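You operate a simulated robot arm through the tools that you are given. There is no shell and no other tool.

Carry out the task below with a simulated robot arm. There is one attempt and no reset: what you move stays moved.

Task
Set the bench regulator to the pressure on its card and lock it.
Fine: open the inlet lever first; the air stays on for the job.

The check looks at the end state, three seconds after you hand in, the way a careful person would. Anything else that was tipped, shoved, dropped, spilled or broken makes it a failure.

Robot
A 7-joint arm with a fingered hand, fixed in place. Base frame: the origin is on the floor under the middle of its stand, x ahead of it, y to its left, z up. Lengths are in m, angles in degrees, forces in N, time in s.
It reaches about 1.023 m from its shoulder. Its first joint turns from -166.0 to 166.0 degrees. Payload 4 kg.
The tool frame sits at the grasp point between the pads (the TCP): z along the fingers, y along the line on which they close. The tips reach 0.03 m beyond it. The gripper opens to 0.104 m; its body begins 0.035 m behind the TCP. The gripper is a hand of 4 fingers: y runs from the thumb to the fingers, the wrist lies at [-0.015, -0.113, -0.19] in the tool frame, and closing takes about 1.5 s.
Orientation is told as [roll, pitch, yaw] about the base's x, y, z axes, in that order, counted from this pose: with the fingers straight down and the wrist toward the robot, the tool's x, y and z point along [0, 1, 0], [1, 0, 0] and [0, 0, -1] of the base frame.

Tools
- The arm moves only by the tool jog_arm. Its argument "motion" is a list of rows, each an object (a shift or turn left out is 0, a gripper value left out holds the last) with "rot": the turn, a rotation vector about the tool's x, y, z in degrees, a list of three; "offset": the shift along the tool's x, y, z in m, a list of three; "jaw": the opening, from 0 (shut) to 1 (fully open). In form: [{"rot": [ax, ay, az], "offset": [tx, ty, tz], "jaw": jaw}, ...]. A call has 1 to 20 rows; each row shifts and turns the commanded pose from where the row before left it, along the tool's axes as they then stand. A row lasts 0.2 s, in which the tool goes at most 0.05 m and 8.6 degrees; a call with a longer step from one row to the next is refused whole, and so is a gripper value outside its range. A pose out of reach is approached as far as the arm can. The call stops where the force on the tool passes 40 N (or 10 N more than at its start, if that is more) or the arm is blocked; 0.2 s more then pass. Each finger travels about 0.153 m/s and halts on what it meets, pressing with about 33 N; the grip force reading is that of the motor and also rises with nothing between the fingers. The clock runs only during rows and for 0.2 s after the last one: add rows that do not move to give the fingers time. The reply holds the time, the measured pose of the TCP, the force on the tool along the base axes, the opening and the grip force, in the units named above and with some noise, with the torque about the TCP (base axes, N m) and any sound that the robot's microphone picked up.
- Cameras (640 x 400 px; columns grow to the right, rows downward): "scene" is fixed at [0.2214, 0.6479, 1.6999]; the picture's right is [-0.88, -0.47, 0.00], its down [-0.20, 0.37, -0.91] and it looks along [0.43, -0.80, -0.42] (base axes); focal length 371 px, centre (320, 200). "wrist" rides on the gripper at [0.061, -0.092, -0.13] in the tool frame; the picture's right is [-0.81, 0.28, -0.52], its down [-0.53, -0.71, 0.46] and it looks along [-0.24, 0.64, 0.72] (tool axes); focal length 275 px, centre (320, 200). There is no depth. A picture from a camera that has moved, and an enlarged one, comes with that camera's place and axes in the base frame and with its lens.
- camera(camera): a new picture of that camera. The clock stands still meanwhile.
- preshape(shape): the hand has 4 fingers and takes this shape, open, in about a second: jaw (thumb against the fingers, like two jaws); tri (thumb and two fingers); tip (a fingertip pinch); poke (one finger out to press); point (the index stretched); flat (the hand flat); cup (the hand cupped); fist (a fist). The gripper value then closes the fingers along that shape, each until it touches; the sizes above hold for jaw. It gives what a move gives, with no picture.
- enlarge(camera, box): a new picture of the part [left, top, right, bottom] of that camera's present view, enlarged. The clock stands still meanwhile.
- close_job(): hands the job in; it is judged then, once.

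Nothing tells you positions but the pictures and the camera data. Unless the task says otherwise, let go and move clear before handing in.

The tools are called after "Emit:" by a JSON object that holds its "name" and its "arguments". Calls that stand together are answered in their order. jog_arm: Moves the arm, as the interface text tells. Its arguments: {"type":"object","properties":{"motion":{"type":"array"}},"required":["motion"]} The other tools are called the same way: preshape (shape) gives the hand a shape; camera (camera) takes a picture; enlarge (camera, box) takes an enlarged picture of a part of a camera's view; close_job () hands the job in.

At the start:

```text
clock: 0.0
ee_pos: [0.5661, -0.174, 1.3987]
tool_rot: [0.0, -0.1, 0.0]
force: [-0.3, -0.7, 0.4]
wrist_torque: [0.0, -0.04, -0.02]
opening: 0.1039
finger_force: 0.1
shape: jaw
```

scene: 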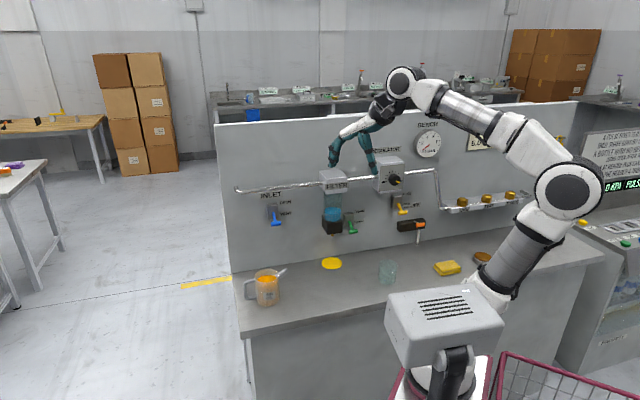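
wrist: 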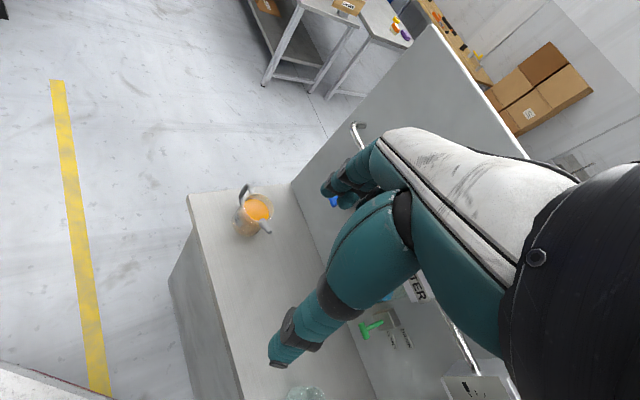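

I see a bench with a back panel carrying an inlet lever (blue), filter, regulator with a knob, gauge and a card. I'll enlarge the views to read them before moving.

Emit:
{"name": "enlarge", "arguments": {"camera": "scene", "box": [350, 110, 530, 222]}}

Emit:
{"name": "enlarge", "arguments": {"camera": "scene", "box": [230, 150, 410, 262]}}

Emit:
{"name": "enlarge", "arguments": {"camera": "scene", "box": [560, 120, 640, 200]}}

```text
3.56 times, centred on (440, 166) of scene
camera zoom: at [0.2214, 0.6479, 1.6999], right [-0.88, -0.47, 0.0], down [-0.2, 0.37, -0.91], along [0.43, -0.8, -0.42], focal length 1321 px, centre (-107, 321)
```

zoom: 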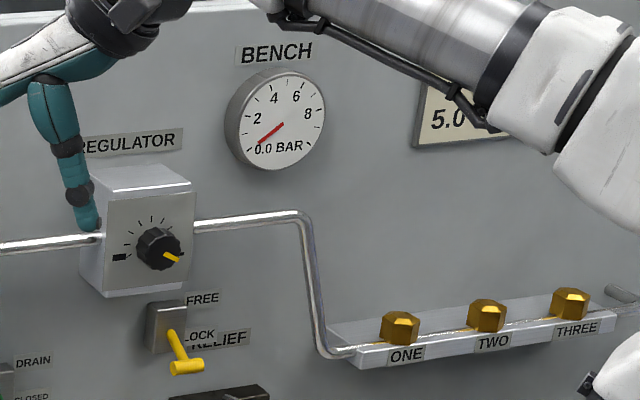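

```text
3.56 times, centred on (320, 206) of scene
camera zoom: at [0.2214, 0.6479, 1.6999], right [-0.88, -0.47, 0.0], down [-0.2, 0.37, -0.91], along [0.43, -0.8, -0.42], focal length 1321 px, centre (320, 179)
```

zoom: 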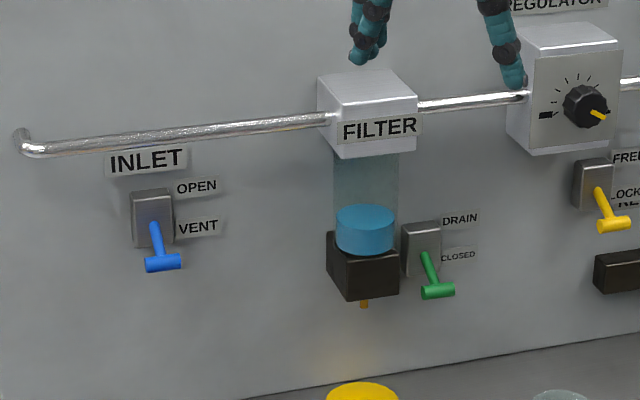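

```text
5.00 times, centred on (600, 160) of scene
camera zoom: at [0.2214, 0.6479, 1.6999], right [-0.88, -0.47, 0.0], down [-0.2, 0.37, -0.91], along [0.43, -0.8, -0.42], focal length 1857 px, centre (-1080, 400)
```

zoom: 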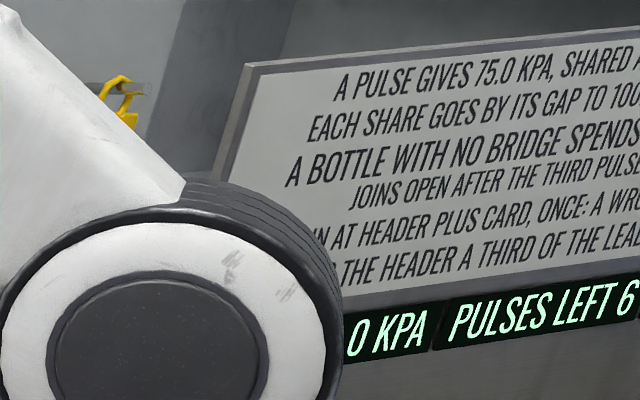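

The card is partly hidden behind the forearm and looks like it starts with "5.0". The panel stands about 0.9 m from the base, roughly 45° to the robot's right. I'll turn the hand in free air so the wrist camera faces the panel.

Emit:
{"name": "jog_arm", "arguments": {"motion": [{"rot": [0, 0, 7.6]}, {"rot": [0, 0, 7.6]}, {"rot": [0, 0, 7.6]}, {"rot": [0, 0, 7.6]}, {"rot": [0, 0, 7.6]}, {"rot": [0, 0, 7.4]}, {"rot": [-7.5, 0, 0]}, {"rot": [-7.5, 0, 0]}, {"rot": [-7.5, 0, 0]}, {"rot": [-7.5, 0, 0]}, {"rot": [-7.5, 0, 0]}, {"rot": [-7.5, 0, 0]}]}}

Emit:
{"name": "camera", "arguments": {"camera": "wrist"}}

Emit:
{"name": "camera", "arguments": {"camera": "scene"}}

```text
clock: 2.6
ee_pos: [0.5667, -0.1751, 1.3989]
tool_rot: [-0.1, -45.3, -45.4]
force: [-0.5, -0.4, -0.2]
wrist_torque: [0.03, -0.01, 0.02]
opening: 0.1038
finger_force: 0.2
shape: jaw
```

```text
taken
camera wrist: at [0.4998, -0.0191, 1.426], right [-0.7, -0.45, 0.56], down [-0.51, -0.25, -0.83], along [0.51, -0.86, -0.06], focal length 275 px, centre (320, 200)
```

wrist: 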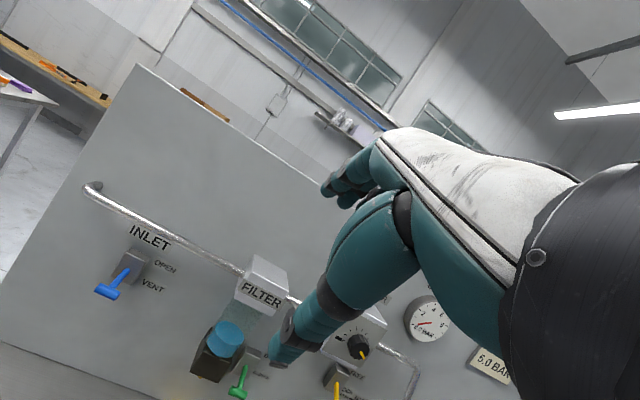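

```text
taken
```

scene: 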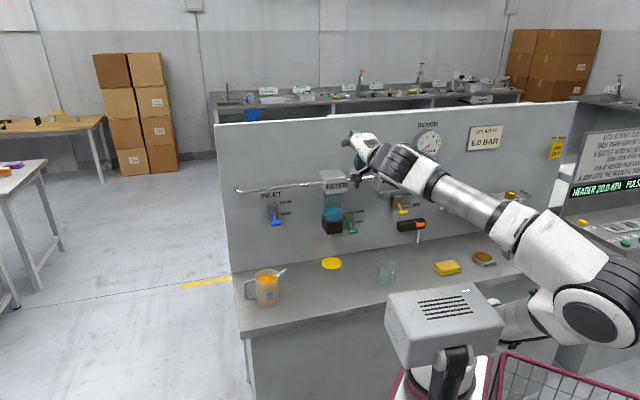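

Emit:
{"name": "enlarge", "arguments": {"camera": "scene", "box": [400, 110, 580, 222]}}

Emit:
{"name": "enlarge", "arguments": {"camera": "scene", "box": [380, 180, 540, 280]}}

Emit:
{"name": "enlarge", "arguments": {"camera": "scene", "box": [540, 120, 640, 210]}}

Emit:
{"name": "enlarge", "arguments": {"camera": "wrist", "box": [300, 280, 520, 400]}}

Emit:
{"name": "enlarge", "arguments": {"camera": "wrist", "box": [70, 170, 300, 314]}}

```text
3.56 times, centred on (490, 166) of scene
camera zoom: at [0.2214, 0.6479, 1.6999], right [-0.88, -0.47, 0.0], down [-0.2, 0.37, -0.91], along [0.43, -0.8, -0.42], focal length 1321 px, centre (-284, 321)
```

zoom: 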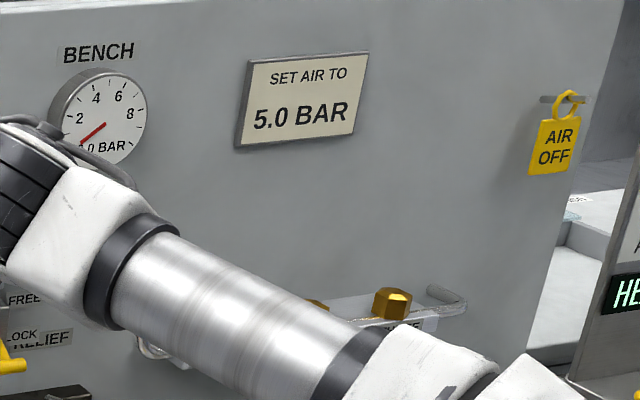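

```text
4.00 times, centred on (460, 230) of scene
camera zoom: at [0.2214, 0.6479, 1.6999], right [-0.88, -0.47, 0.0], down [-0.2, 0.37, -0.91], along [0.43, -0.8, -0.42], focal length 1486 px, centre (-240, 80)
```

zoom: 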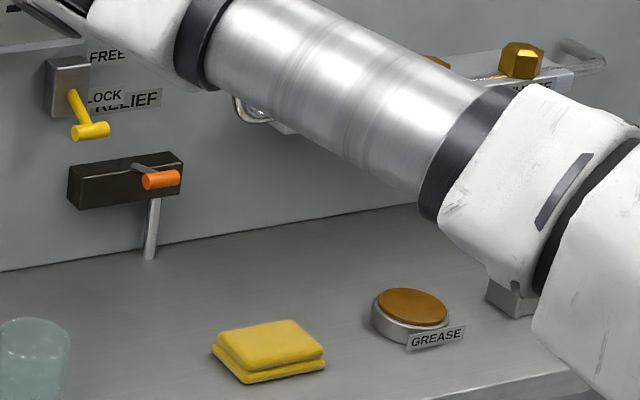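

```text
4.44 times, centred on (590, 165) of scene
camera zoom: at [0.2214, 0.6479, 1.6999], right [-0.88, -0.47, 0.0], down [-0.2, 0.37, -0.91], along [0.43, -0.8, -0.42], focal length 1651 px, centre (-880, 356)
```

zoom: 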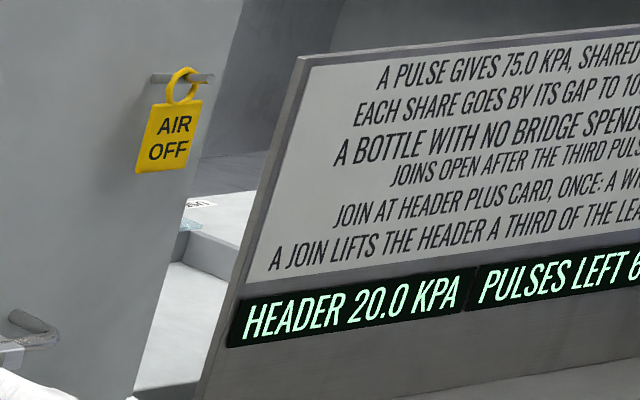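

```text
2.91 times, centred on (410, 340) of wrist
camera zoom: at [0.4998, -0.0191, 1.426], right [-0.7, -0.45, 0.56], down [-0.51, -0.25, -0.83], along [0.51, -0.86, -0.06], focal length 801 px, centre (58, -207)
```

zoom: 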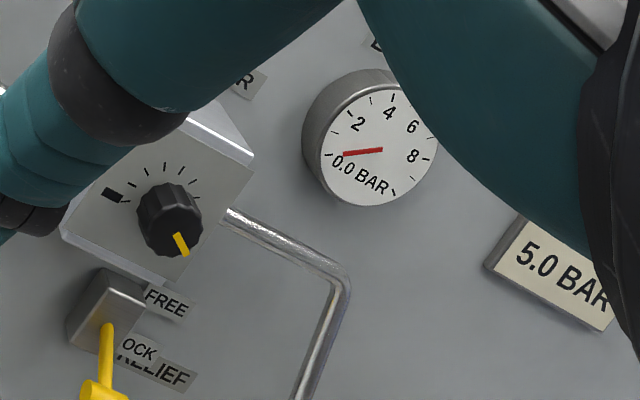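

```text
2.78 times, centred on (185, 242) of wrist
camera zoom: at [0.4998, -0.0191, 1.426], right [-0.7, -0.45, 0.56], down [-0.51, -0.25, -0.83], along [0.51, -0.86, -0.06], focal length 765 px, centre (695, 83)
```

zoom: 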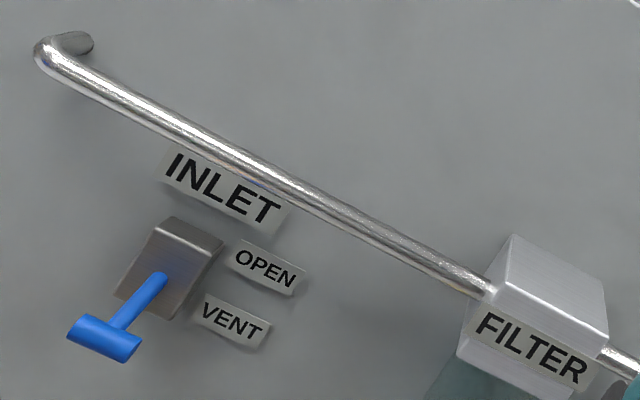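

The card reads SET AIR TO 5.0 BAR. The gauge is at 0, the inlet lever is at VENT, and the yellow lock lever points down at LOCK. I'll slide the hand to the right for a clear close view of the regulator.

Emit:
{"name": "jog_arm", "arguments": {"motion": [{"offset": [-0.045, -0.012, 0.012]}, {"offset": [-0.045, -0.012, 0.012]}, {"offset": [-0.045, -0.012, 0.012]}, {"offset": [-0.045, -0.012, 0.012]}, {"offset": [-0.045, -0.012, 0.012]}, {"offset": [-0.045, -0.012, 0.012]}, {}]}}

Emit:
{"name": "camera", "arguments": {"camera": "wrist"}}

Emit:
{"name": "camera", "arguments": {"camera": "scene"}}

```text
clock: 4.2
ee_pos: [0.3736, -0.3666, 1.2973]
tool_rot: [0.1, -45.0, -45.3]
force: [-0.2, 0.1, 0.9]
wrist_torque: [-0.01, 0.02, -0.01]
opening: 0.104
finger_force: 0.0
shape: jaw
```

```text
taken
camera wrist: at [0.3064, -0.2115, 1.3242], right [-0.7, -0.45, 0.56], down [-0.51, -0.24, -0.83], along [0.51, -0.86, -0.06], focal length 275 px, centre (320, 200)
```

wrist: 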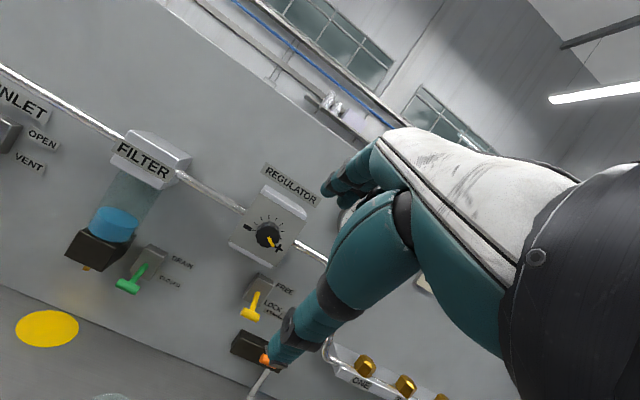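

```text
taken
```

scene: 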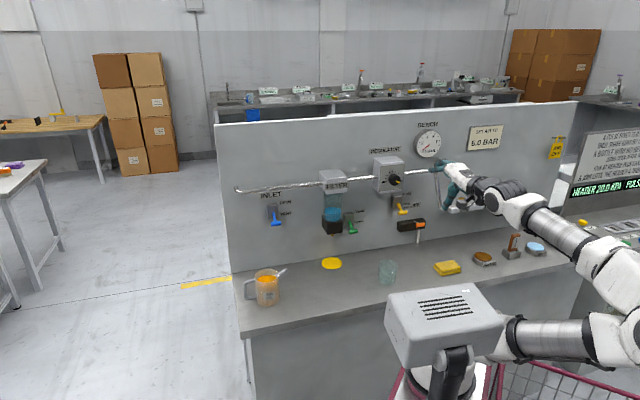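

Emit:
{"name": "enlarge", "arguments": {"camera": "wrist", "box": [210, 150, 350, 240]}}

Emit:
{"name": "enlarge", "arguments": {"camera": "wrist", "box": [210, 190, 330, 265]}}

Emit:
{"name": "enlarge", "arguments": {"camera": "wrist", "box": [210, 250, 350, 340]}}

Emit:
{"name": "enlarge", "arguments": {"camera": "scene", "box": [350, 140, 450, 202]}}

Emit:
{"name": "enlarge", "arguments": {"camera": "scene", "box": [370, 185, 450, 250]}}

Emit:
{"name": "enlarge", "arguments": {"camera": "scene", "box": [400, 120, 480, 170]}}

```text
4.44 times, centred on (280, 195) of wrist
camera zoom: at [0.3064, -0.2115, 1.3242], right [-0.7, -0.45, 0.56], down [-0.51, -0.24, -0.83], along [0.51, -0.86, -0.06], focal length 1224 px, centre (498, 222)
```

zoom: 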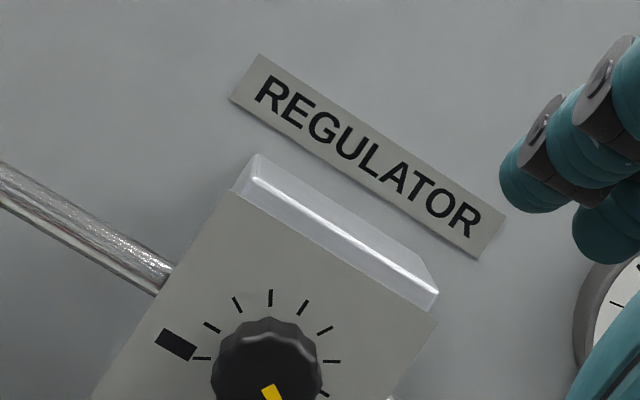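

```text
5.33 times, centred on (270, 228) of wrist
camera zoom: at [0.3064, -0.2115, 1.3242], right [-0.7, -0.45, 0.56], down [-0.51, -0.24, -0.83], along [0.51, -0.86, -0.06], focal length 1468 px, centre (587, 53)
```

zoom: 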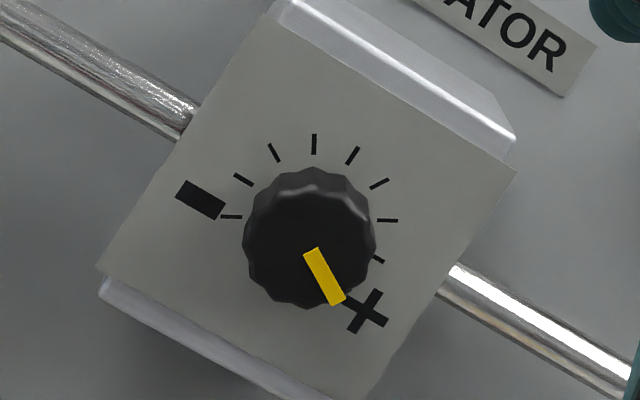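

```text
4.44 times, centred on (280, 295) of wrist
camera zoom: at [0.3064, -0.2115, 1.3242], right [-0.7, -0.45, 0.56], down [-0.51, -0.24, -0.83], along [0.51, -0.86, -0.06], focal length 1224 px, centre (498, -222)
```

zoom: 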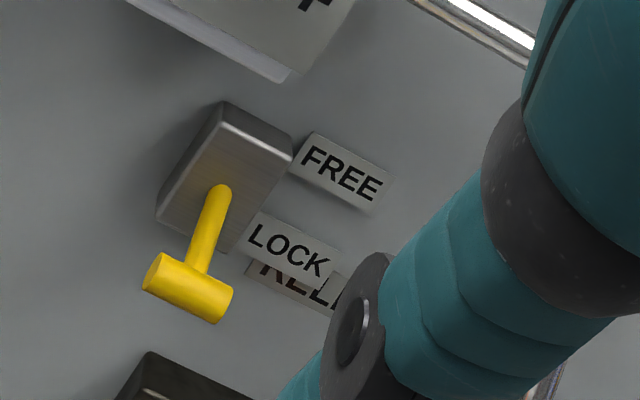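

```text
6.40 times, centred on (400, 171) of scene
camera zoom: at [0.2214, 0.6479, 1.6999], right [-0.88, -0.47, 0.0], down [-0.2, 0.37, -0.91], along [0.43, -0.8, -0.42], focal length 2377 px, centre (-192, 386)
```

zoom: 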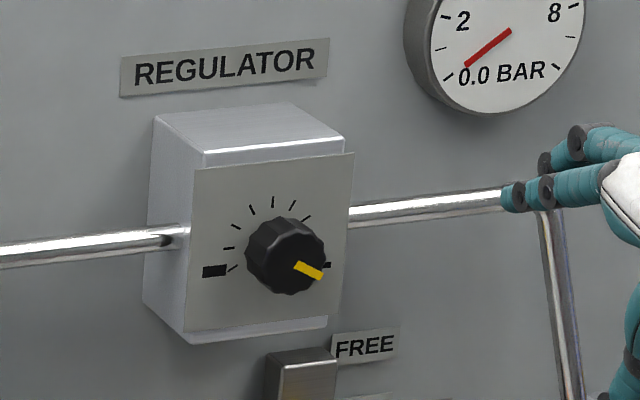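

```text
6.15 times, centred on (410, 218) of scene
camera zoom: at [0.2214, 0.6479, 1.6999], right [-0.88, -0.47, 0.0], down [-0.2, 0.37, -0.91], along [0.43, -0.8, -0.42], focal length 2286 px, centre (-234, 92)
```

zoom: 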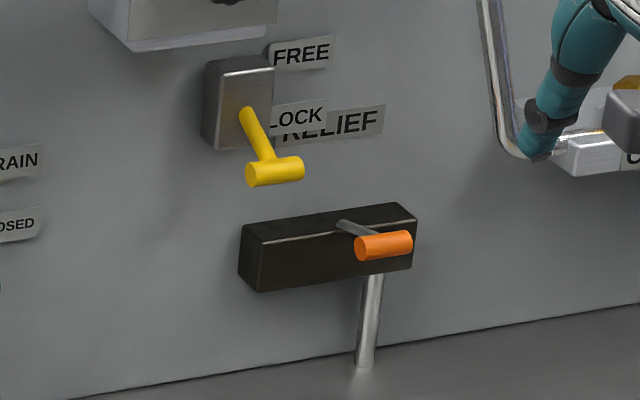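

```text
8.00 times, centred on (440, 145) of scene
camera zoom: at [0.2214, 0.6479, 1.6999], right [-0.88, -0.47, 0.0], down [-0.2, 0.37, -0.91], along [0.43, -0.8, -0.42], focal length 2971 px, centre (-640, 640)
```

zoom: 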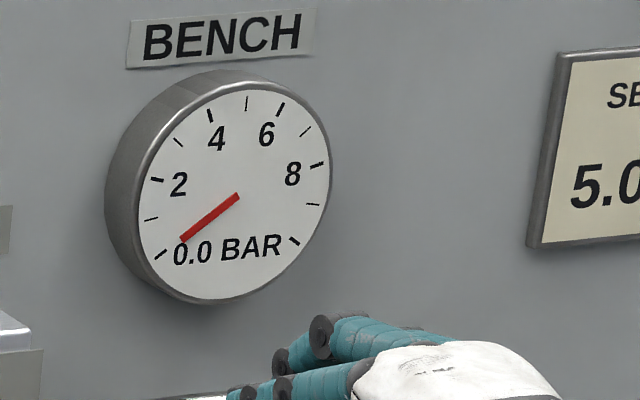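

I've triangulated the parts: the inlet T-handle, lock T-handle and knob are all within reach, and the scene camera can read the gauge as text ("0.0 BAR"). I'll try the poke shape in free air to see where the finger sits.

Emit:
{"name": "preshape", "arguments": {"shape": "poke"}}

Emit:
{"name": "camera", "arguments": {"camera": "wrist"}}

Emit:
{"name": "enlarge", "arguments": {"camera": "scene", "box": [390, 130, 550, 230]}}

```text
clock: 5.1
ee_pos: [0.3737, -0.3656, 1.2977]
tool_rot: [0.0, -45.0, -45.3]
force: [0.1, 0.8, -0.1]
wrist_torque: [-0.06, -0.04, -0.01]
opening: 0.0001
finger_force: 0.1
shape: poke
```

```text
taken
camera wrist: at [0.3066, -0.2113, 1.3245], right [-0.7, -0.45, 0.56], down [-0.51, -0.24, -0.83], along [0.51, -0.86, -0.06], focal length 275 px, centre (320, 200)
```

wrist: 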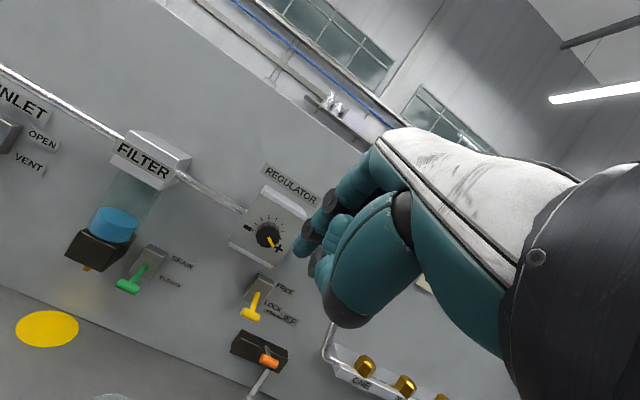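

```text
4.00 times, centred on (470, 180) of scene
camera zoom: at [0.2214, 0.6479, 1.6999], right [-0.88, -0.47, 0.0], down [-0.2, 0.37, -0.91], along [0.43, -0.8, -0.42], focal length 1486 px, centre (-280, 280)
```

zoom: 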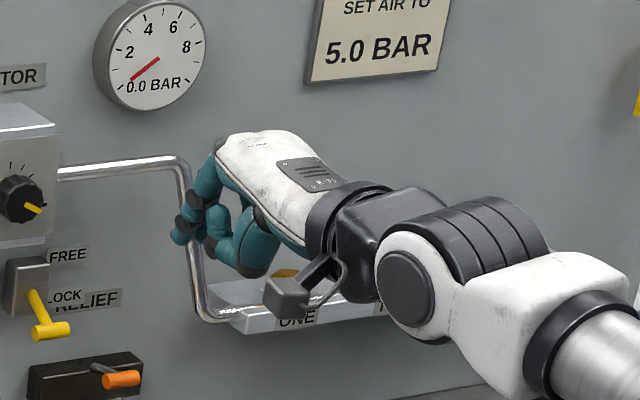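

The poke finger's tip sits just ahead of the grasp point. I'll look closer at the hand to see how the fingers are arranged.

Emit:
{"name": "enlarge", "arguments": {"camera": "wrist", "box": [270, 120, 450, 340]}}

Emit:
{"name": "preshape", "arguments": {"shape": "jaw"}}

Emit:
{"name": "enlarge", "arguments": {"camera": "wrist", "box": [250, 110, 450, 390]}}

Emit:
{"name": "preshape", "arguments": {"shape": "tip"}}

Emit:
{"name": "enlarge", "arguments": {"camera": "wrist", "box": [250, 110, 450, 390]}}

Emit:
{"name": "preshape", "arguments": {"shape": "point"}}

Emit:
{"name": "enlarge", "arguments": {"camera": "wrist", "box": [230, 110, 450, 390]}}

```text
1.82 times, centred on (360, 230) of wrist
camera zoom: at [0.3066, -0.2113, 1.3245], right [-0.7, -0.45, 0.56], down [-0.51, -0.24, -0.83], along [0.51, -0.86, -0.06], focal length 500 px, centre (247, 146)
```

zoom: 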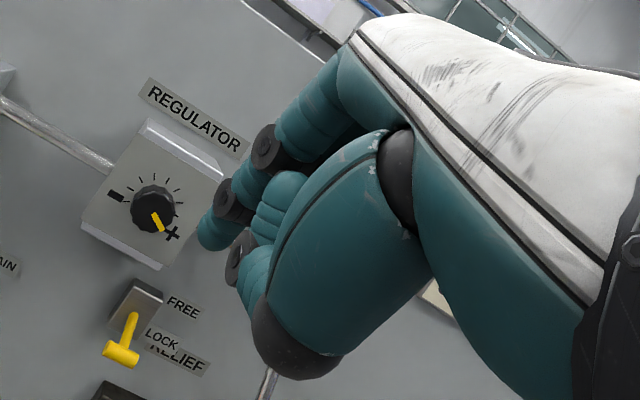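

```text
clock: 6.0
ee_pos: [0.3725, -0.3663, 1.2971]
tool_rot: [0.1, -45.0, -45.5]
force: [0.1, 0.0, 0.4]
wrist_torque: [-0.02, 0.0, 0.01]
opening: 0.104
finger_force: 0.1
shape: jaw
```

```text
1.43 times, centred on (350, 250) of wrist
camera zoom: at [0.3066, -0.2112, 1.3245], right [-0.7, -0.45, 0.56], down [-0.51, -0.24, -0.83], along [0.51, -0.86, -0.06], focal length 393 px, centre (277, 129)
```

zoom: 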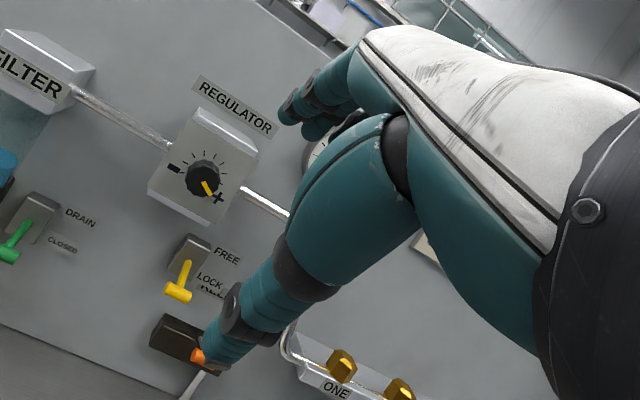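

```text
clock: 6.9
ee_pos: [0.3733, -0.3669, 1.2965]
tool_rot: [0.0, -45.0, -45.4]
force: [0.1, -0.4, 0.5]
wrist_torque: [-0.01, 0.03, 0.04]
opening: 0.1038
finger_force: 0.1
shape: tip
```

```text
1.43 times, centred on (350, 250) of wrist
camera zoom: at [0.3066, -0.2112, 1.3245], right [-0.7, -0.45, 0.56], down [-0.51, -0.24, -0.83], along [0.51, -0.86, -0.06], focal length 393 px, centre (277, 129)
```

zoom: 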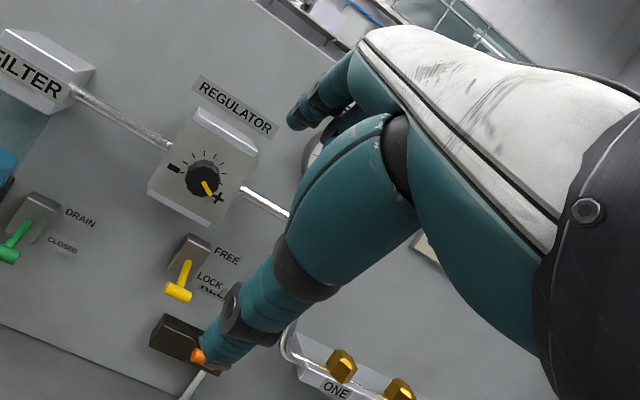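

```text
clock: 7.8
ee_pos: [0.3743, -0.3651, 1.2976]
tool_rot: [-0.1, -45.0, -45.4]
force: [-0.4, -0.9, 0.4]
wrist_torque: [0.0, -0.05, 0.04]
opening: 0.0959
finger_force: 0.1
shape: point
```

```text
1.43 times, centred on (340, 250) of wrist
camera zoom: at [0.3066, -0.2112, 1.3245], right [-0.7, -0.45, 0.56], down [-0.51, -0.24, -0.83], along [0.51, -0.86, -0.06], focal length 393 px, centre (291, 129)
```

zoom: 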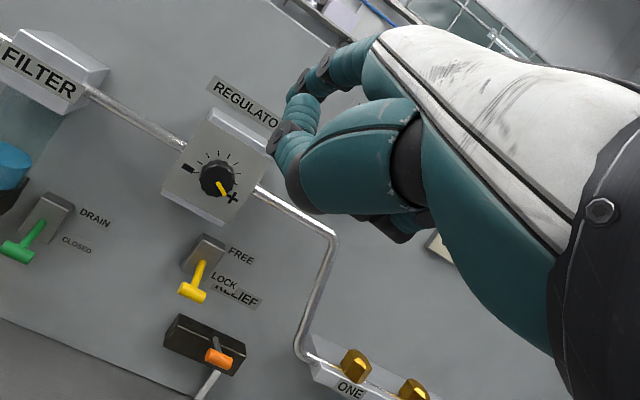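

The index is the poking finger and the thumb folds in beside it. I'll turn the hand so the fingers point straight at the panel with the wrist to the right. That keeps the hand clear of the jug and lets the finger push up sideways, its stiff direction.

Emit:
{"name": "preshape", "arguments": {"shape": "poke"}}

Emit:
{"name": "jog_arm", "arguments": {"motion": [{"rot": [-7.5, 0, 0]}, {"rot": [-7.5, 0, 0]}, {"rot": [-7.5, 0, 0]}, {"rot": [-7.5, 0, 0]}, {"rot": [-7.5, 0, 0]}, {"rot": [-7.5, 0, 0]}, {"rot": [0, 0, -8]}, {"rot": [0, 0, -8]}, {"rot": [0, 0, -8]}, {"rot": [0, 0, -8]}, {"rot": [0, 0, -8]}, {"rot": [0, 0, -8]}, {"rot": [0, 0, -8]}, {"rot": [0, 0, -8]}, {"rot": [0, 0, -8]}, {"rot": [0, 0, -8]}, {"rot": [0, 0, -8]}, {"rot": [0, 0, -2]}, {}]}}

Emit:
{"name": "camera", "arguments": {"camera": "wrist"}}

Emit:
{"name": "camera", "arguments": {"camera": "scene"}}

```text
clock: 8.7
ee_pos: [0.3733, -0.3661, 1.298]
tool_rot: [0.1, -44.9, -45.4]
force: [0.4, -0.3, 0.2]
wrist_torque: [-0.03, 0.04, 0.03]
opening: 0.0
finger_force: 0.1
shape: poke
```

```text
clock: 12.7
ee_pos: [0.3494, -0.4171, 1.3848]
tool_rot: [-90.0, 0.1, 44.6]
force: [0.2, 1.0, 0.0]
wrist_torque: [0.0, 0.01, -0.01]
opening: 0.0
finger_force: 0.0
shape: poke
out of reach, approached as far as the arm can: row 2, 3, 4, 5, 6
```

```text
taken
camera wrist: at [0.1929, -0.3888, 1.3251], right [-0.17, 0.56, 0.81], down [-0.19, -0.82, 0.53], along [0.97, -0.06, 0.24], focal length 275 px, centre (320, 200)
```

wrist: 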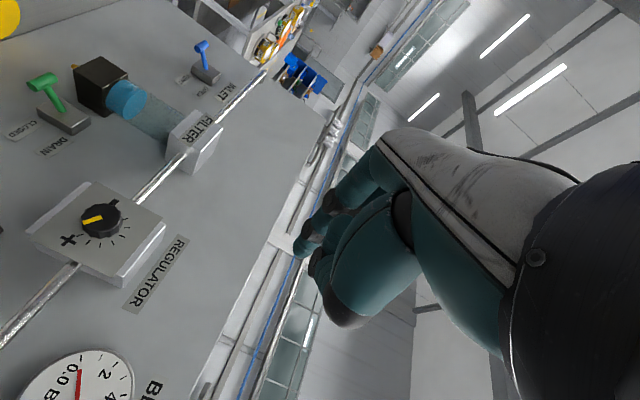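

```text
taken
```

scene: 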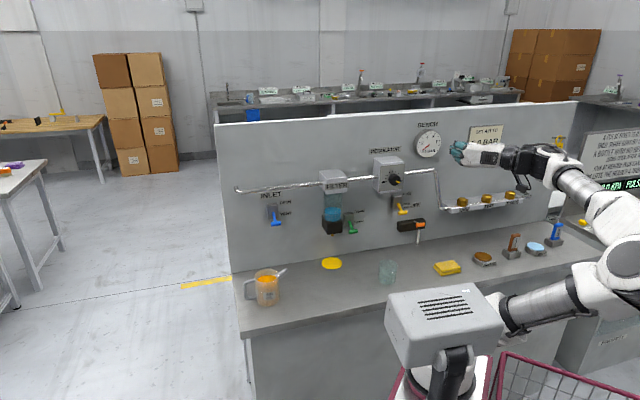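

The hand now points at the panel with the wrist on the right, though it ended slightly higher than commanded because a few rows were out of reach. Next I'll move to a staging point in front of and just below the blue inlet T-handle.

Emit:
{"name": "jog_arm", "arguments": {"motion": [{"offset": [0.0243, 0.0342, 0.008]}, {"offset": [0.0243, 0.0342, 0.008]}, {"offset": [0.0243, 0.0342, 0.008]}, {"offset": [0.0243, 0.0342, 0.008]}, {"offset": [0.0243, 0.0342, 0.008]}, {"offset": [0.0243, 0.0342, 0.008]}, {"offset": [0.0243, 0.0342, 0.008]}, {"offset": [0.0243, 0.0342, 0.008]}, {"offset": [0.0243, 0.0342, 0.008]}, {"offset": [0.0243, 0.0342, 0.008]}, {"offset": [0.0243, 0.0342, 0.008]}, {"offset": [0.0243, 0.0342, 0.008]}, {"offset": [0.0243, 0.0342, 0.008]}, {"offset": [0.0243, 0.0342, 0.008]}, {}, {}]}}

Emit:
{"name": "camera", "arguments": {"camera": "wrist"}}

Emit:
{"name": "camera", "arguments": {"camera": "scene"}}

Emit:
{"name": "enlarge", "arguments": {"camera": "scene", "box": [230, 170, 350, 270]}}

```text
clock: 16.1
ee_pos: [0.8001, -0.2171, 1.1254]
tool_rot: [-90.0, -0.1, 44.6]
force: [-0.4, 1.5, -0.9]
wrist_torque: [-0.01, 0.0, -0.02]
opening: 0.0
finger_force: 0.0
shape: poke
out of reach, approached as far as the arm can: row 5, 6, 7, 8, 9, 10
```

```text
taken
camera wrist: at [0.6434, -0.1886, 1.0642], right [-0.17, 0.56, 0.81], down [-0.19, -0.83, 0.53], along [0.97, -0.06, 0.24], focal length 275 px, centre (320, 200)
```

wrist: 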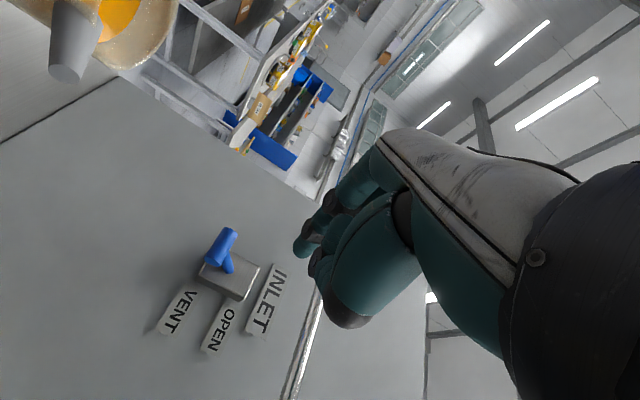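

```text
taken
```

scene: 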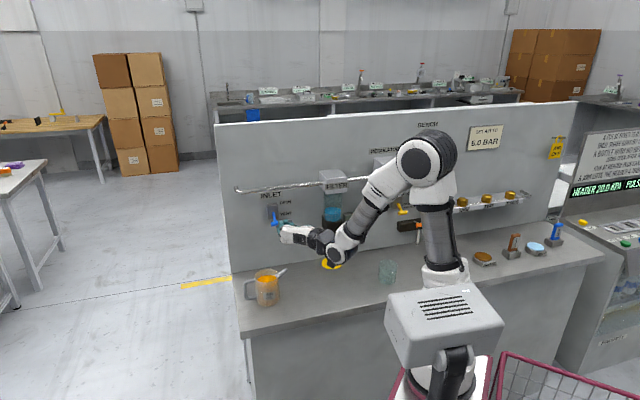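

```text
4.00 times, centred on (290, 220) of scene
camera zoom: at [0.2214, 0.6479, 1.6999], right [-0.88, -0.47, 0.0], down [-0.2, 0.37, -0.91], along [0.43, -0.8, -0.42], focal length 1486 px, centre (440, 120)
```

zoom: 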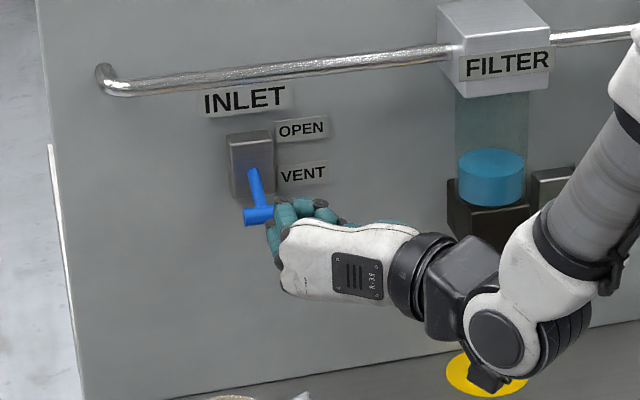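

The hand is up-left of its planned spot, with the fingertip about 5 cm above and 7 cm in front of the blue T-handle. A stirrer handle in the jug sticks up to about z 0.96 below the hand, so I'll pitch the fingers down 15° to lift the rear of the hand and lower in stages.

Emit:
{"name": "jog_arm", "arguments": {"motion": [{"rot": [0, 7.5, 0]}, {"rot": [0, 7.5, 0]}, {"offset": [0.0193, 0.0027, 0.0052]}, {"offset": [0.0193, 0.0027, 0.0052]}, {}]}}

Emit:
{"name": "camera", "arguments": {"camera": "wrist"}}

Emit:
{"name": "enlarge", "arguments": {"camera": "scene", "box": [230, 180, 370, 310]}}

```text
clock: 17.3
ee_pos: [0.8041, -0.212, 1.0871]
tool_rot: [-75.0, 0.0, 44.6]
force: [0.2, 0.5, 0.2]
wrist_torque: [0.0, 0.02, -0.01]
opening: 0.0
finger_force: 0.1
shape: poke
```

```text
taken
camera wrist: at [0.6393, -0.1757, 1.0603], right [-0.01, 0.4, 0.92], down [-0.1, -0.91, 0.4], along [0.99, -0.09, 0.05], focal length 275 px, centre (320, 200)
```

wrist: 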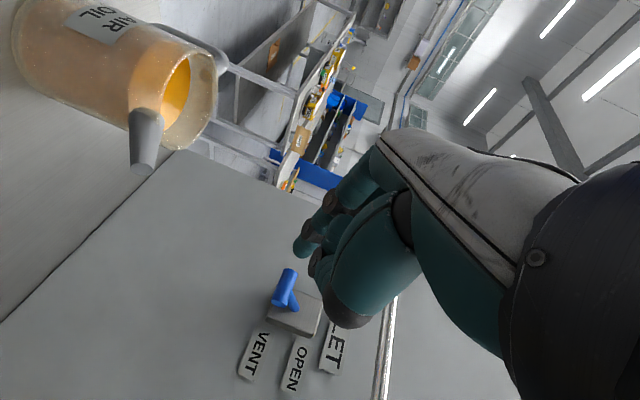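

```text
3.08 times, centred on (300, 245) of scene
camera zoom: at [0.2214, 0.6479, 1.6999], right [-0.88, -0.47, 0.0], down [-0.2, 0.37, -0.91], along [0.43, -0.8, -0.42], focal length 1143 px, centre (382, 62)
```

zoom: 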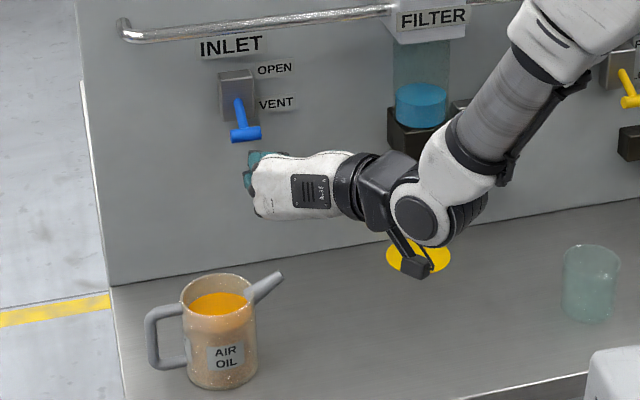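

The jug is an oil can; its spout tip is about 12 cm straight below the grasp point, which is enough clearance. I'll lower another 3 cm and then slide the finger forward under the T-handle.

Emit:
{"name": "jog_arm", "arguments": {"motion": [{"offset": [0.015, 0, 0.004]}, {"offset": [0.015, 0, 0.004]}, {"offset": [-0.006, 0, 0.0235]}, {"offset": [-0.006, 0, 0.0235]}, {}]}}

Emit:
{"name": "camera", "arguments": {"camera": "wrist"}}

Emit:
{"name": "enlarge", "arguments": {"camera": "scene", "box": [230, 180, 370, 310]}}

```text
clock: 18.5
ee_pos: [0.8393, -0.2485, 1.0536]
tool_rot: [-75.0, -0.1, 44.6]
force: [0.3, 0.4, -0.4]
wrist_torque: [-0.02, -0.01, 0.0]
opening: 0.0
finger_force: 0.0
shape: poke
```

```text
taken
camera wrist: at [0.674, -0.2112, 1.028], right [-0.01, 0.4, 0.92], down [-0.1, -0.91, 0.4], along [0.99, -0.09, 0.05], focal length 275 px, centre (320, 200)
```

wrist: 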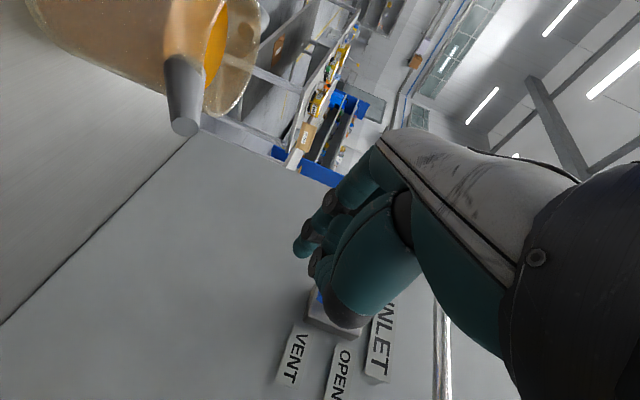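

```text
3.08 times, centred on (300, 245) of scene
camera zoom: at [0.2214, 0.6479, 1.6999], right [-0.88, -0.47, 0.0], down [-0.2, 0.37, -0.91], along [0.43, -0.8, -0.42], focal length 1143 px, centre (382, 62)
```

zoom: 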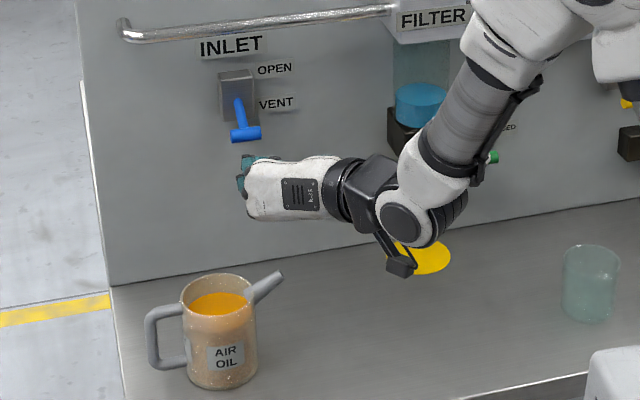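

The finger is now level with and just below the T-handle, about 3 cm short of it. I'll go forward under it and then raise gently.

Emit:
{"name": "jog_arm", "arguments": {"motion": [{"offset": [-0.0062, 0, 0.0232]}, {"offset": [-0.0062, 0, 0.0232]}, {"offset": [-0.0097, 0, -0.0026]}, {"offset": [-0.0097, 0, -0.0026]}, {}]}}

Emit:
{"name": "enlarge", "arguments": {"camera": "scene", "box": [240, 180, 340, 242]}}

```text
clock: 19.7
ee_pos: [0.8709, -0.2818, 1.0742]
tool_rot: [-75.0, 0.1, 44.7]
force: [-0.7, -0.2, -0.7]
wrist_torque: [0.03, 0.04, 0.01]
opening: 0.0002
finger_force: 0.1
shape: poke
```

```text
6.40 times, centred on (290, 211) of scene
camera zoom: at [0.2214, 0.6479, 1.6999], right [-0.88, -0.47, 0.0], down [-0.2, 0.37, -0.91], along [0.43, -0.8, -0.42], focal length 2377 px, centre (512, 130)
```

zoom: 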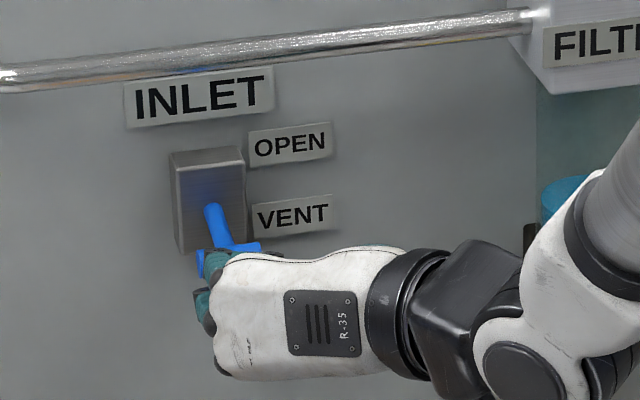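

The T-handle is already rising with the finger at almost no force. I'll keep raising in small steps.

Emit:
{"name": "jog_arm", "arguments": {"motion": [{"offset": [-0.0097, 0, -0.0026]}, {"offset": [-0.0097, 0, -0.0026]}, {}]}}

Emit:
{"name": "enlarge", "arguments": {"camera": "scene", "box": [240, 180, 340, 242]}}

Emit:
{"name": "camera", "arguments": {"camera": "wrist"}}

```text
clock: 20.5
ee_pos: [0.8712, -0.2814, 1.0959]
tool_rot: [-74.9, 0.0, 44.5]
force: [-0.7, -0.2, 0.1]
wrist_torque: [0.01, 0.02, -0.01]
opening: 0.0
finger_force: 0.1
shape: poke
```

```text
6.40 times, centred on (290, 211) of scene
camera zoom: at [0.2214, 0.6479, 1.6999], right [-0.88, -0.47, 0.0], down [-0.2, 0.37, -0.91], along [0.43, -0.8, -0.42], focal length 2377 px, centre (512, 130)
```

zoom: 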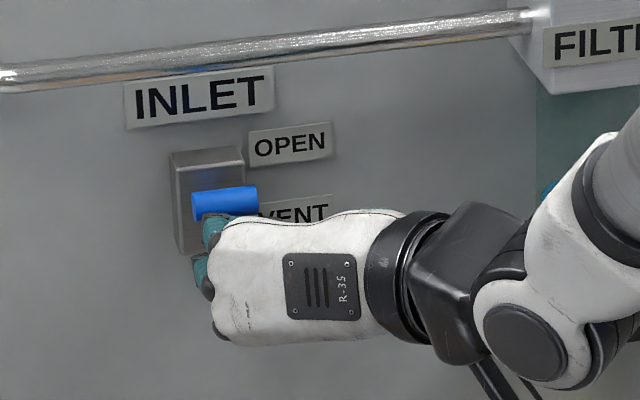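

```text
taken
camera wrist: at [0.7064, -0.2451, 1.0692], right [-0.01, 0.4, 0.92], down [-0.1, -0.91, 0.4], along [0.99, -0.09, 0.05], focal length 275 px, centre (320, 200)
```

wrist: 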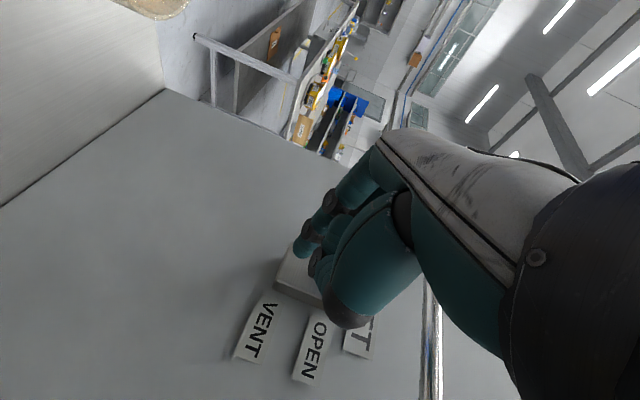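

The handle has snapped up to about the OPEN height. I'll raise slightly more to be sure it's against its stop, then check the gauge.

Emit:
{"name": "jog_arm", "arguments": {"motion": [{"offset": [-0.0048, 0, -0.0013]}, {"offset": [-0.0048, 0, -0.0013]}, {"offset": [-0.0048, 0, -0.0013]}, {}]}}

Emit:
{"name": "enlarge", "arguments": {"camera": "scene", "box": [240, 180, 340, 242]}}

Emit:
{"name": "enlarge", "arguments": {"camera": "scene", "box": [350, 110, 530, 222]}}

```text
clock: 21.5
ee_pos: [0.8725, -0.2809, 1.1082]
tool_rot: [-74.9, 0.0, 44.6]
force: [-0.3, 1.1, -3.4]
wrist_torque: [0.04, 0.05, 0.03]
opening: 0.0
finger_force: 0.1
shape: poke
```

```text
6.40 times, centred on (290, 211) of scene
camera zoom: at [0.2214, 0.6479, 1.6999], right [-0.88, -0.47, 0.0], down [-0.2, 0.37, -0.91], along [0.43, -0.8, -0.42], focal length 2377 px, centre (512, 130)
```

zoom: 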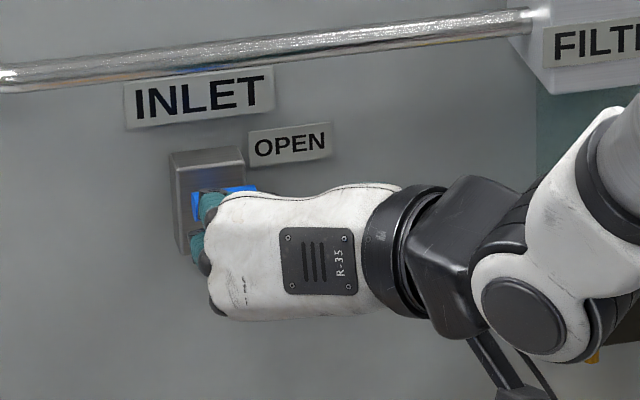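

```text
3.56 times, centred on (440, 166) of scene
camera zoom: at [0.2214, 0.6479, 1.6999], right [-0.88, -0.47, 0.0], down [-0.2, 0.37, -0.91], along [0.43, -0.8, -0.42], focal length 1321 px, centre (-107, 321)
```

zoom: 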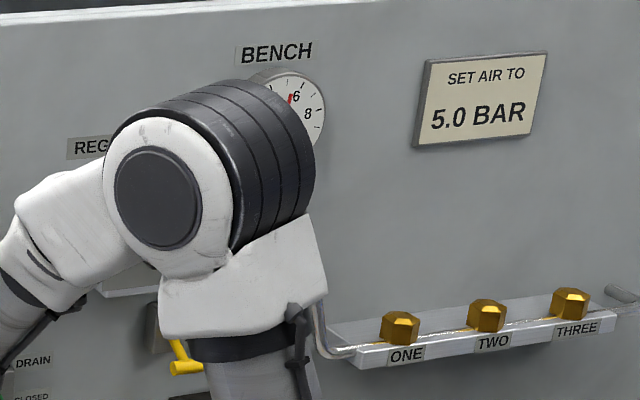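

The lever is at OPEN and resting on its stop (a few N of resistance). The gauge needle, half hidden by the elbow, now sits near 6. I'll drop the finger off the handle, back away, and look at everything unobstructed.

Emit:
{"name": "jog_arm", "arguments": {"motion": [{"offset": [0.0097, 0, 0.0026]}, {"offset": [0.0065, 0, -0.0238]}, {"offset": [0.003, 0, -0.03]}, {"offset": [-0.008, 0, -0.04]}, {"offset": [-0.02, 0, -0.04]}, {"offset": [-0.03, -0.01, -0.02]}, {"offset": [-0.03, -0.02, -0.01]}, {"offset": [-0.03, -0.02, -0.01]}, {}]}}

Emit:
{"name": "camera", "arguments": {"camera": "scene"}}

Emit:
{"name": "camera", "arguments": {"camera": "wrist"}}

Emit:
{"name": "enlarge", "arguments": {"camera": "scene", "box": [350, 110, 530, 222]}}

Emit:
{"name": "enlarge", "arguments": {"camera": "scene", "box": [240, 180, 340, 242]}}

```text
clock: 23.5
ee_pos: [0.7356, -0.2178, 1.2511]
tool_rot: [-74.9, 0.0, 44.6]
force: [-0.7, -1.5, -0.3]
wrist_torque: [0.05, -0.01, -0.01]
opening: 0.0
finger_force: 0.1
shape: poke
```

```text
taken
```

scene: 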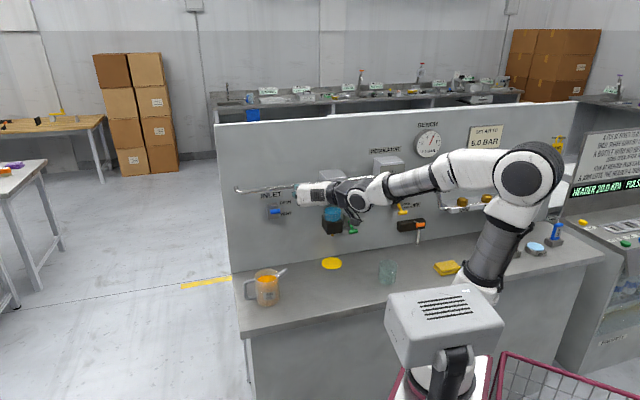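

```text
taken
camera wrist: at [0.5719, -0.1798, 1.225], right [-0.01, 0.4, 0.92], down [-0.1, -0.91, 0.4], along [0.99, -0.09, 0.05], focal length 275 px, centre (320, 200)
```

wrist: 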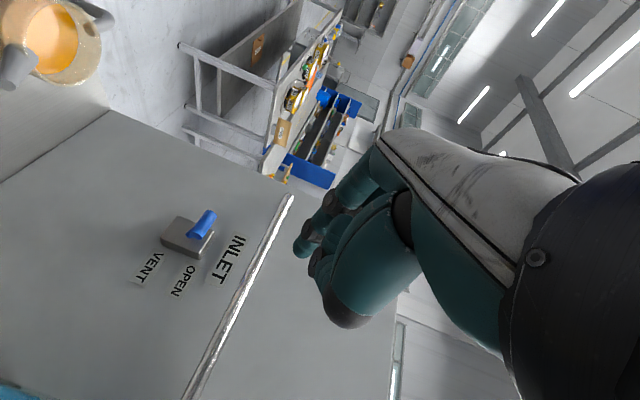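

```text
3.56 times, centred on (440, 166) of scene
camera zoom: at [0.2214, 0.6479, 1.6999], right [-0.88, -0.47, 0.0], down [-0.2, 0.37, -0.91], along [0.43, -0.8, -0.42], focal length 1321 px, centre (-107, 321)
```

zoom: 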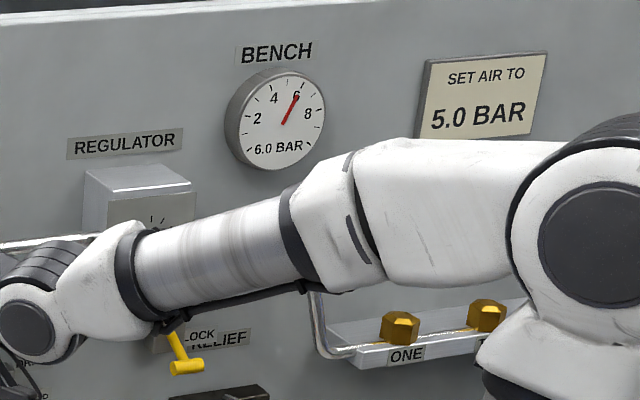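

```text
6.40 times, centred on (290, 211) of scene
camera zoom: at [0.2214, 0.6479, 1.6999], right [-0.88, -0.47, 0.0], down [-0.2, 0.37, -0.91], along [0.43, -0.8, -0.42], focal length 2377 px, centre (512, 130)
```

zoom: 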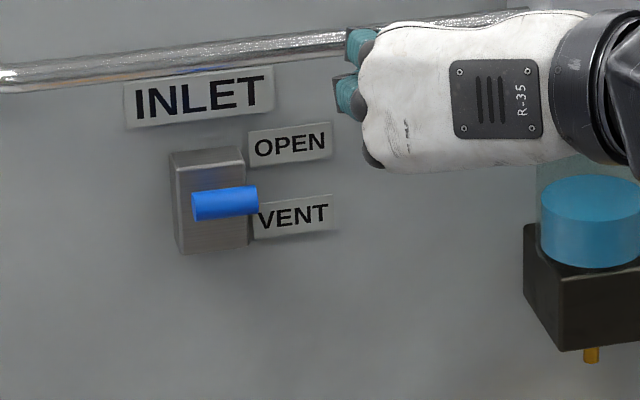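

The inlet is open and the gauge reads 6.0 BAR, so the regulator has to come down by 1 bar. The lock lever is in LOCK and must go up to FREE first. I'll move the hand to clear air in front of the regulator and roll it so the wrist sits on the left, away from the orange relief handle.

Emit:
{"name": "jog_arm", "arguments": {"motion": [{"offset": [-0.006, -0.045, 0]}, {"offset": [-0.006, -0.045, 0]}, {"offset": [-0.006, -0.045, 0]}, {"offset": [-0.006, -0.045, 0]}, {"offset": [-0.006, -0.045, 0]}, {"offset": [-0.006, -0.045, 0]}, {"offset": [-0.006, -0.045, 0]}, {"offset": [-0.006, -0.045, 0]}, {}]}}

Emit:
{"name": "jog_arm", "arguments": {"motion": [{"rot": [0, 0, 8.2]}, {"rot": [0, 0, 8.2]}, {"rot": [0, 0, 8.2]}, {"rot": [0, 0, 8.2]}, {"rot": [0, 0, 8.2]}, {"rot": [0, 0, 8.2]}, {"rot": [0, 0, 8.2]}, {"rot": [0, 0, 8.2]}, {"rot": [0, 0, 8.2]}, {"rot": [0, 0, 8.2]}, {"rot": [0, 0, 8.0]}, {}]}}

Emit:
{"name": "camera", "arguments": {"camera": "scene"}}

```text
clock: 25.5
ee_pos: [0.4909, -0.4788, 1.2959]
tool_rot: [-75.0, 0.0, 44.6]
force: [0.2, 1.0, 0.0]
wrist_torque: [0.02, 0.01, -0.01]
opening: 0.0
finger_force: 0.0
shape: poke
```

```text
clock: 28.1
ee_pos: [0.4906, -0.4791, 1.2967]
tool_rot: [0.3, -75.0, -45.7]
force: [-0.1, 0.3, -0.4]
wrist_torque: [0.01, 0.0, -0.03]
opening: 0.0
finger_force: 0.0
shape: poke
```

```text
taken
```

scene: 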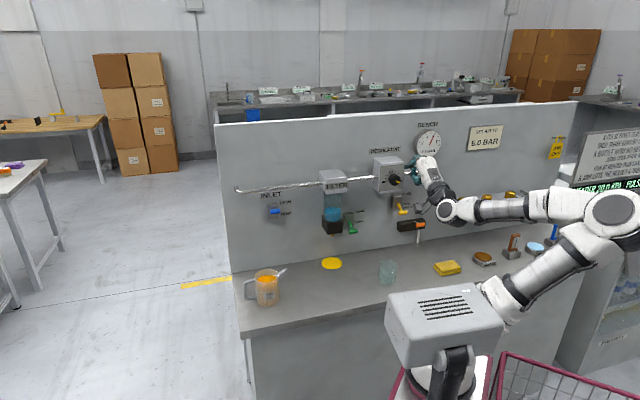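

All reachable. I'll continue the roll to put the wrist on the left, then switch to the fingertip pinch.

Emit:
{"name": "jog_arm", "arguments": {"motion": [{"rot": [0, 0, 8.2]}, {"rot": [0, 0, 8.2]}, {"rot": [0, 0, 8.2]}, {"rot": [0, 0, 8.2]}, {"rot": [0, 0, 8.2]}, {"rot": [0, 0, 8.2]}, {"rot": [0, 0, 8.2]}, {"rot": [0, 0, 8.2]}, {"rot": [0, 0, 8.2]}, {"rot": [0, 0, 8.2]}, {"rot": [0, 0, 8.0]}, {}]}}

Emit:
{"name": "preshape", "arguments": {"shape": "tip"}}

Emit:
{"name": "camera", "arguments": {"camera": "scene"}}

Emit:
{"name": "camera", "arguments": {"camera": "wrist"}}

```text
clock: 30.7
ee_pos: [0.4924, -0.4843, 1.3001]
tool_rot: [74.9, 0.1, -135.5]
force: [-0.3, -0.2, 0.7]
wrist_torque: [0.0, 0.02, -0.01]
opening: 0.0
finger_force: 0.2
shape: poke
out of reach, approached as far as the arm can: row 2
```

```text
clock: 31.6
ee_pos: [0.4926, -0.4841, 1.2996]
tool_rot: [75.1, 0.0, -135.3]
force: [-0.6, -0.8, 0.1]
wrist_torque: [0.02, -0.01, 0.01]
opening: 0.1038
finger_force: 0.0
shape: tip
```

```text
taken
```

scene: 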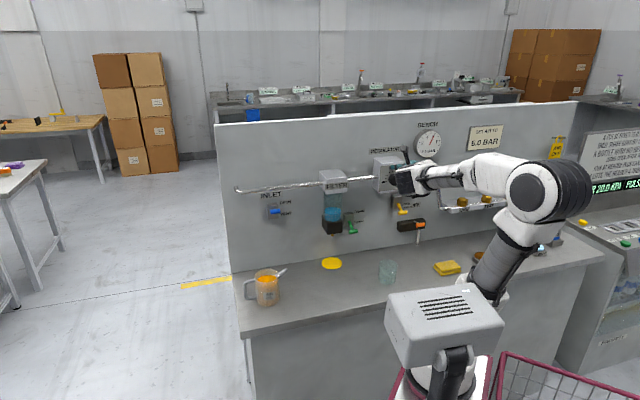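

```text
taken
camera wrist: at [0.4804, -0.3411, 1.3926], right [-0.69, 0.31, -0.65], down [0.72, 0.29, -0.63], along [-0.01, -0.91, -0.42], focal length 275 px, centre (320, 200)
```

wrist: 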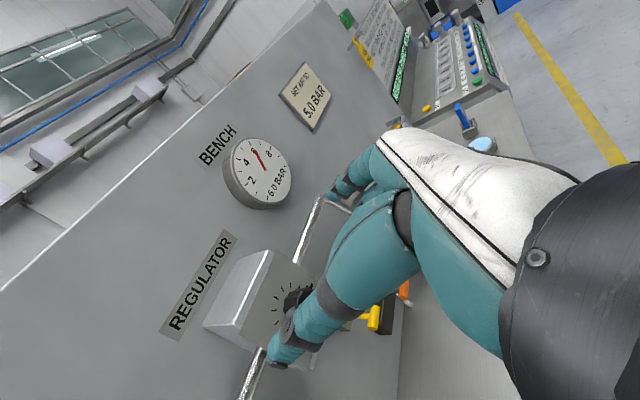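

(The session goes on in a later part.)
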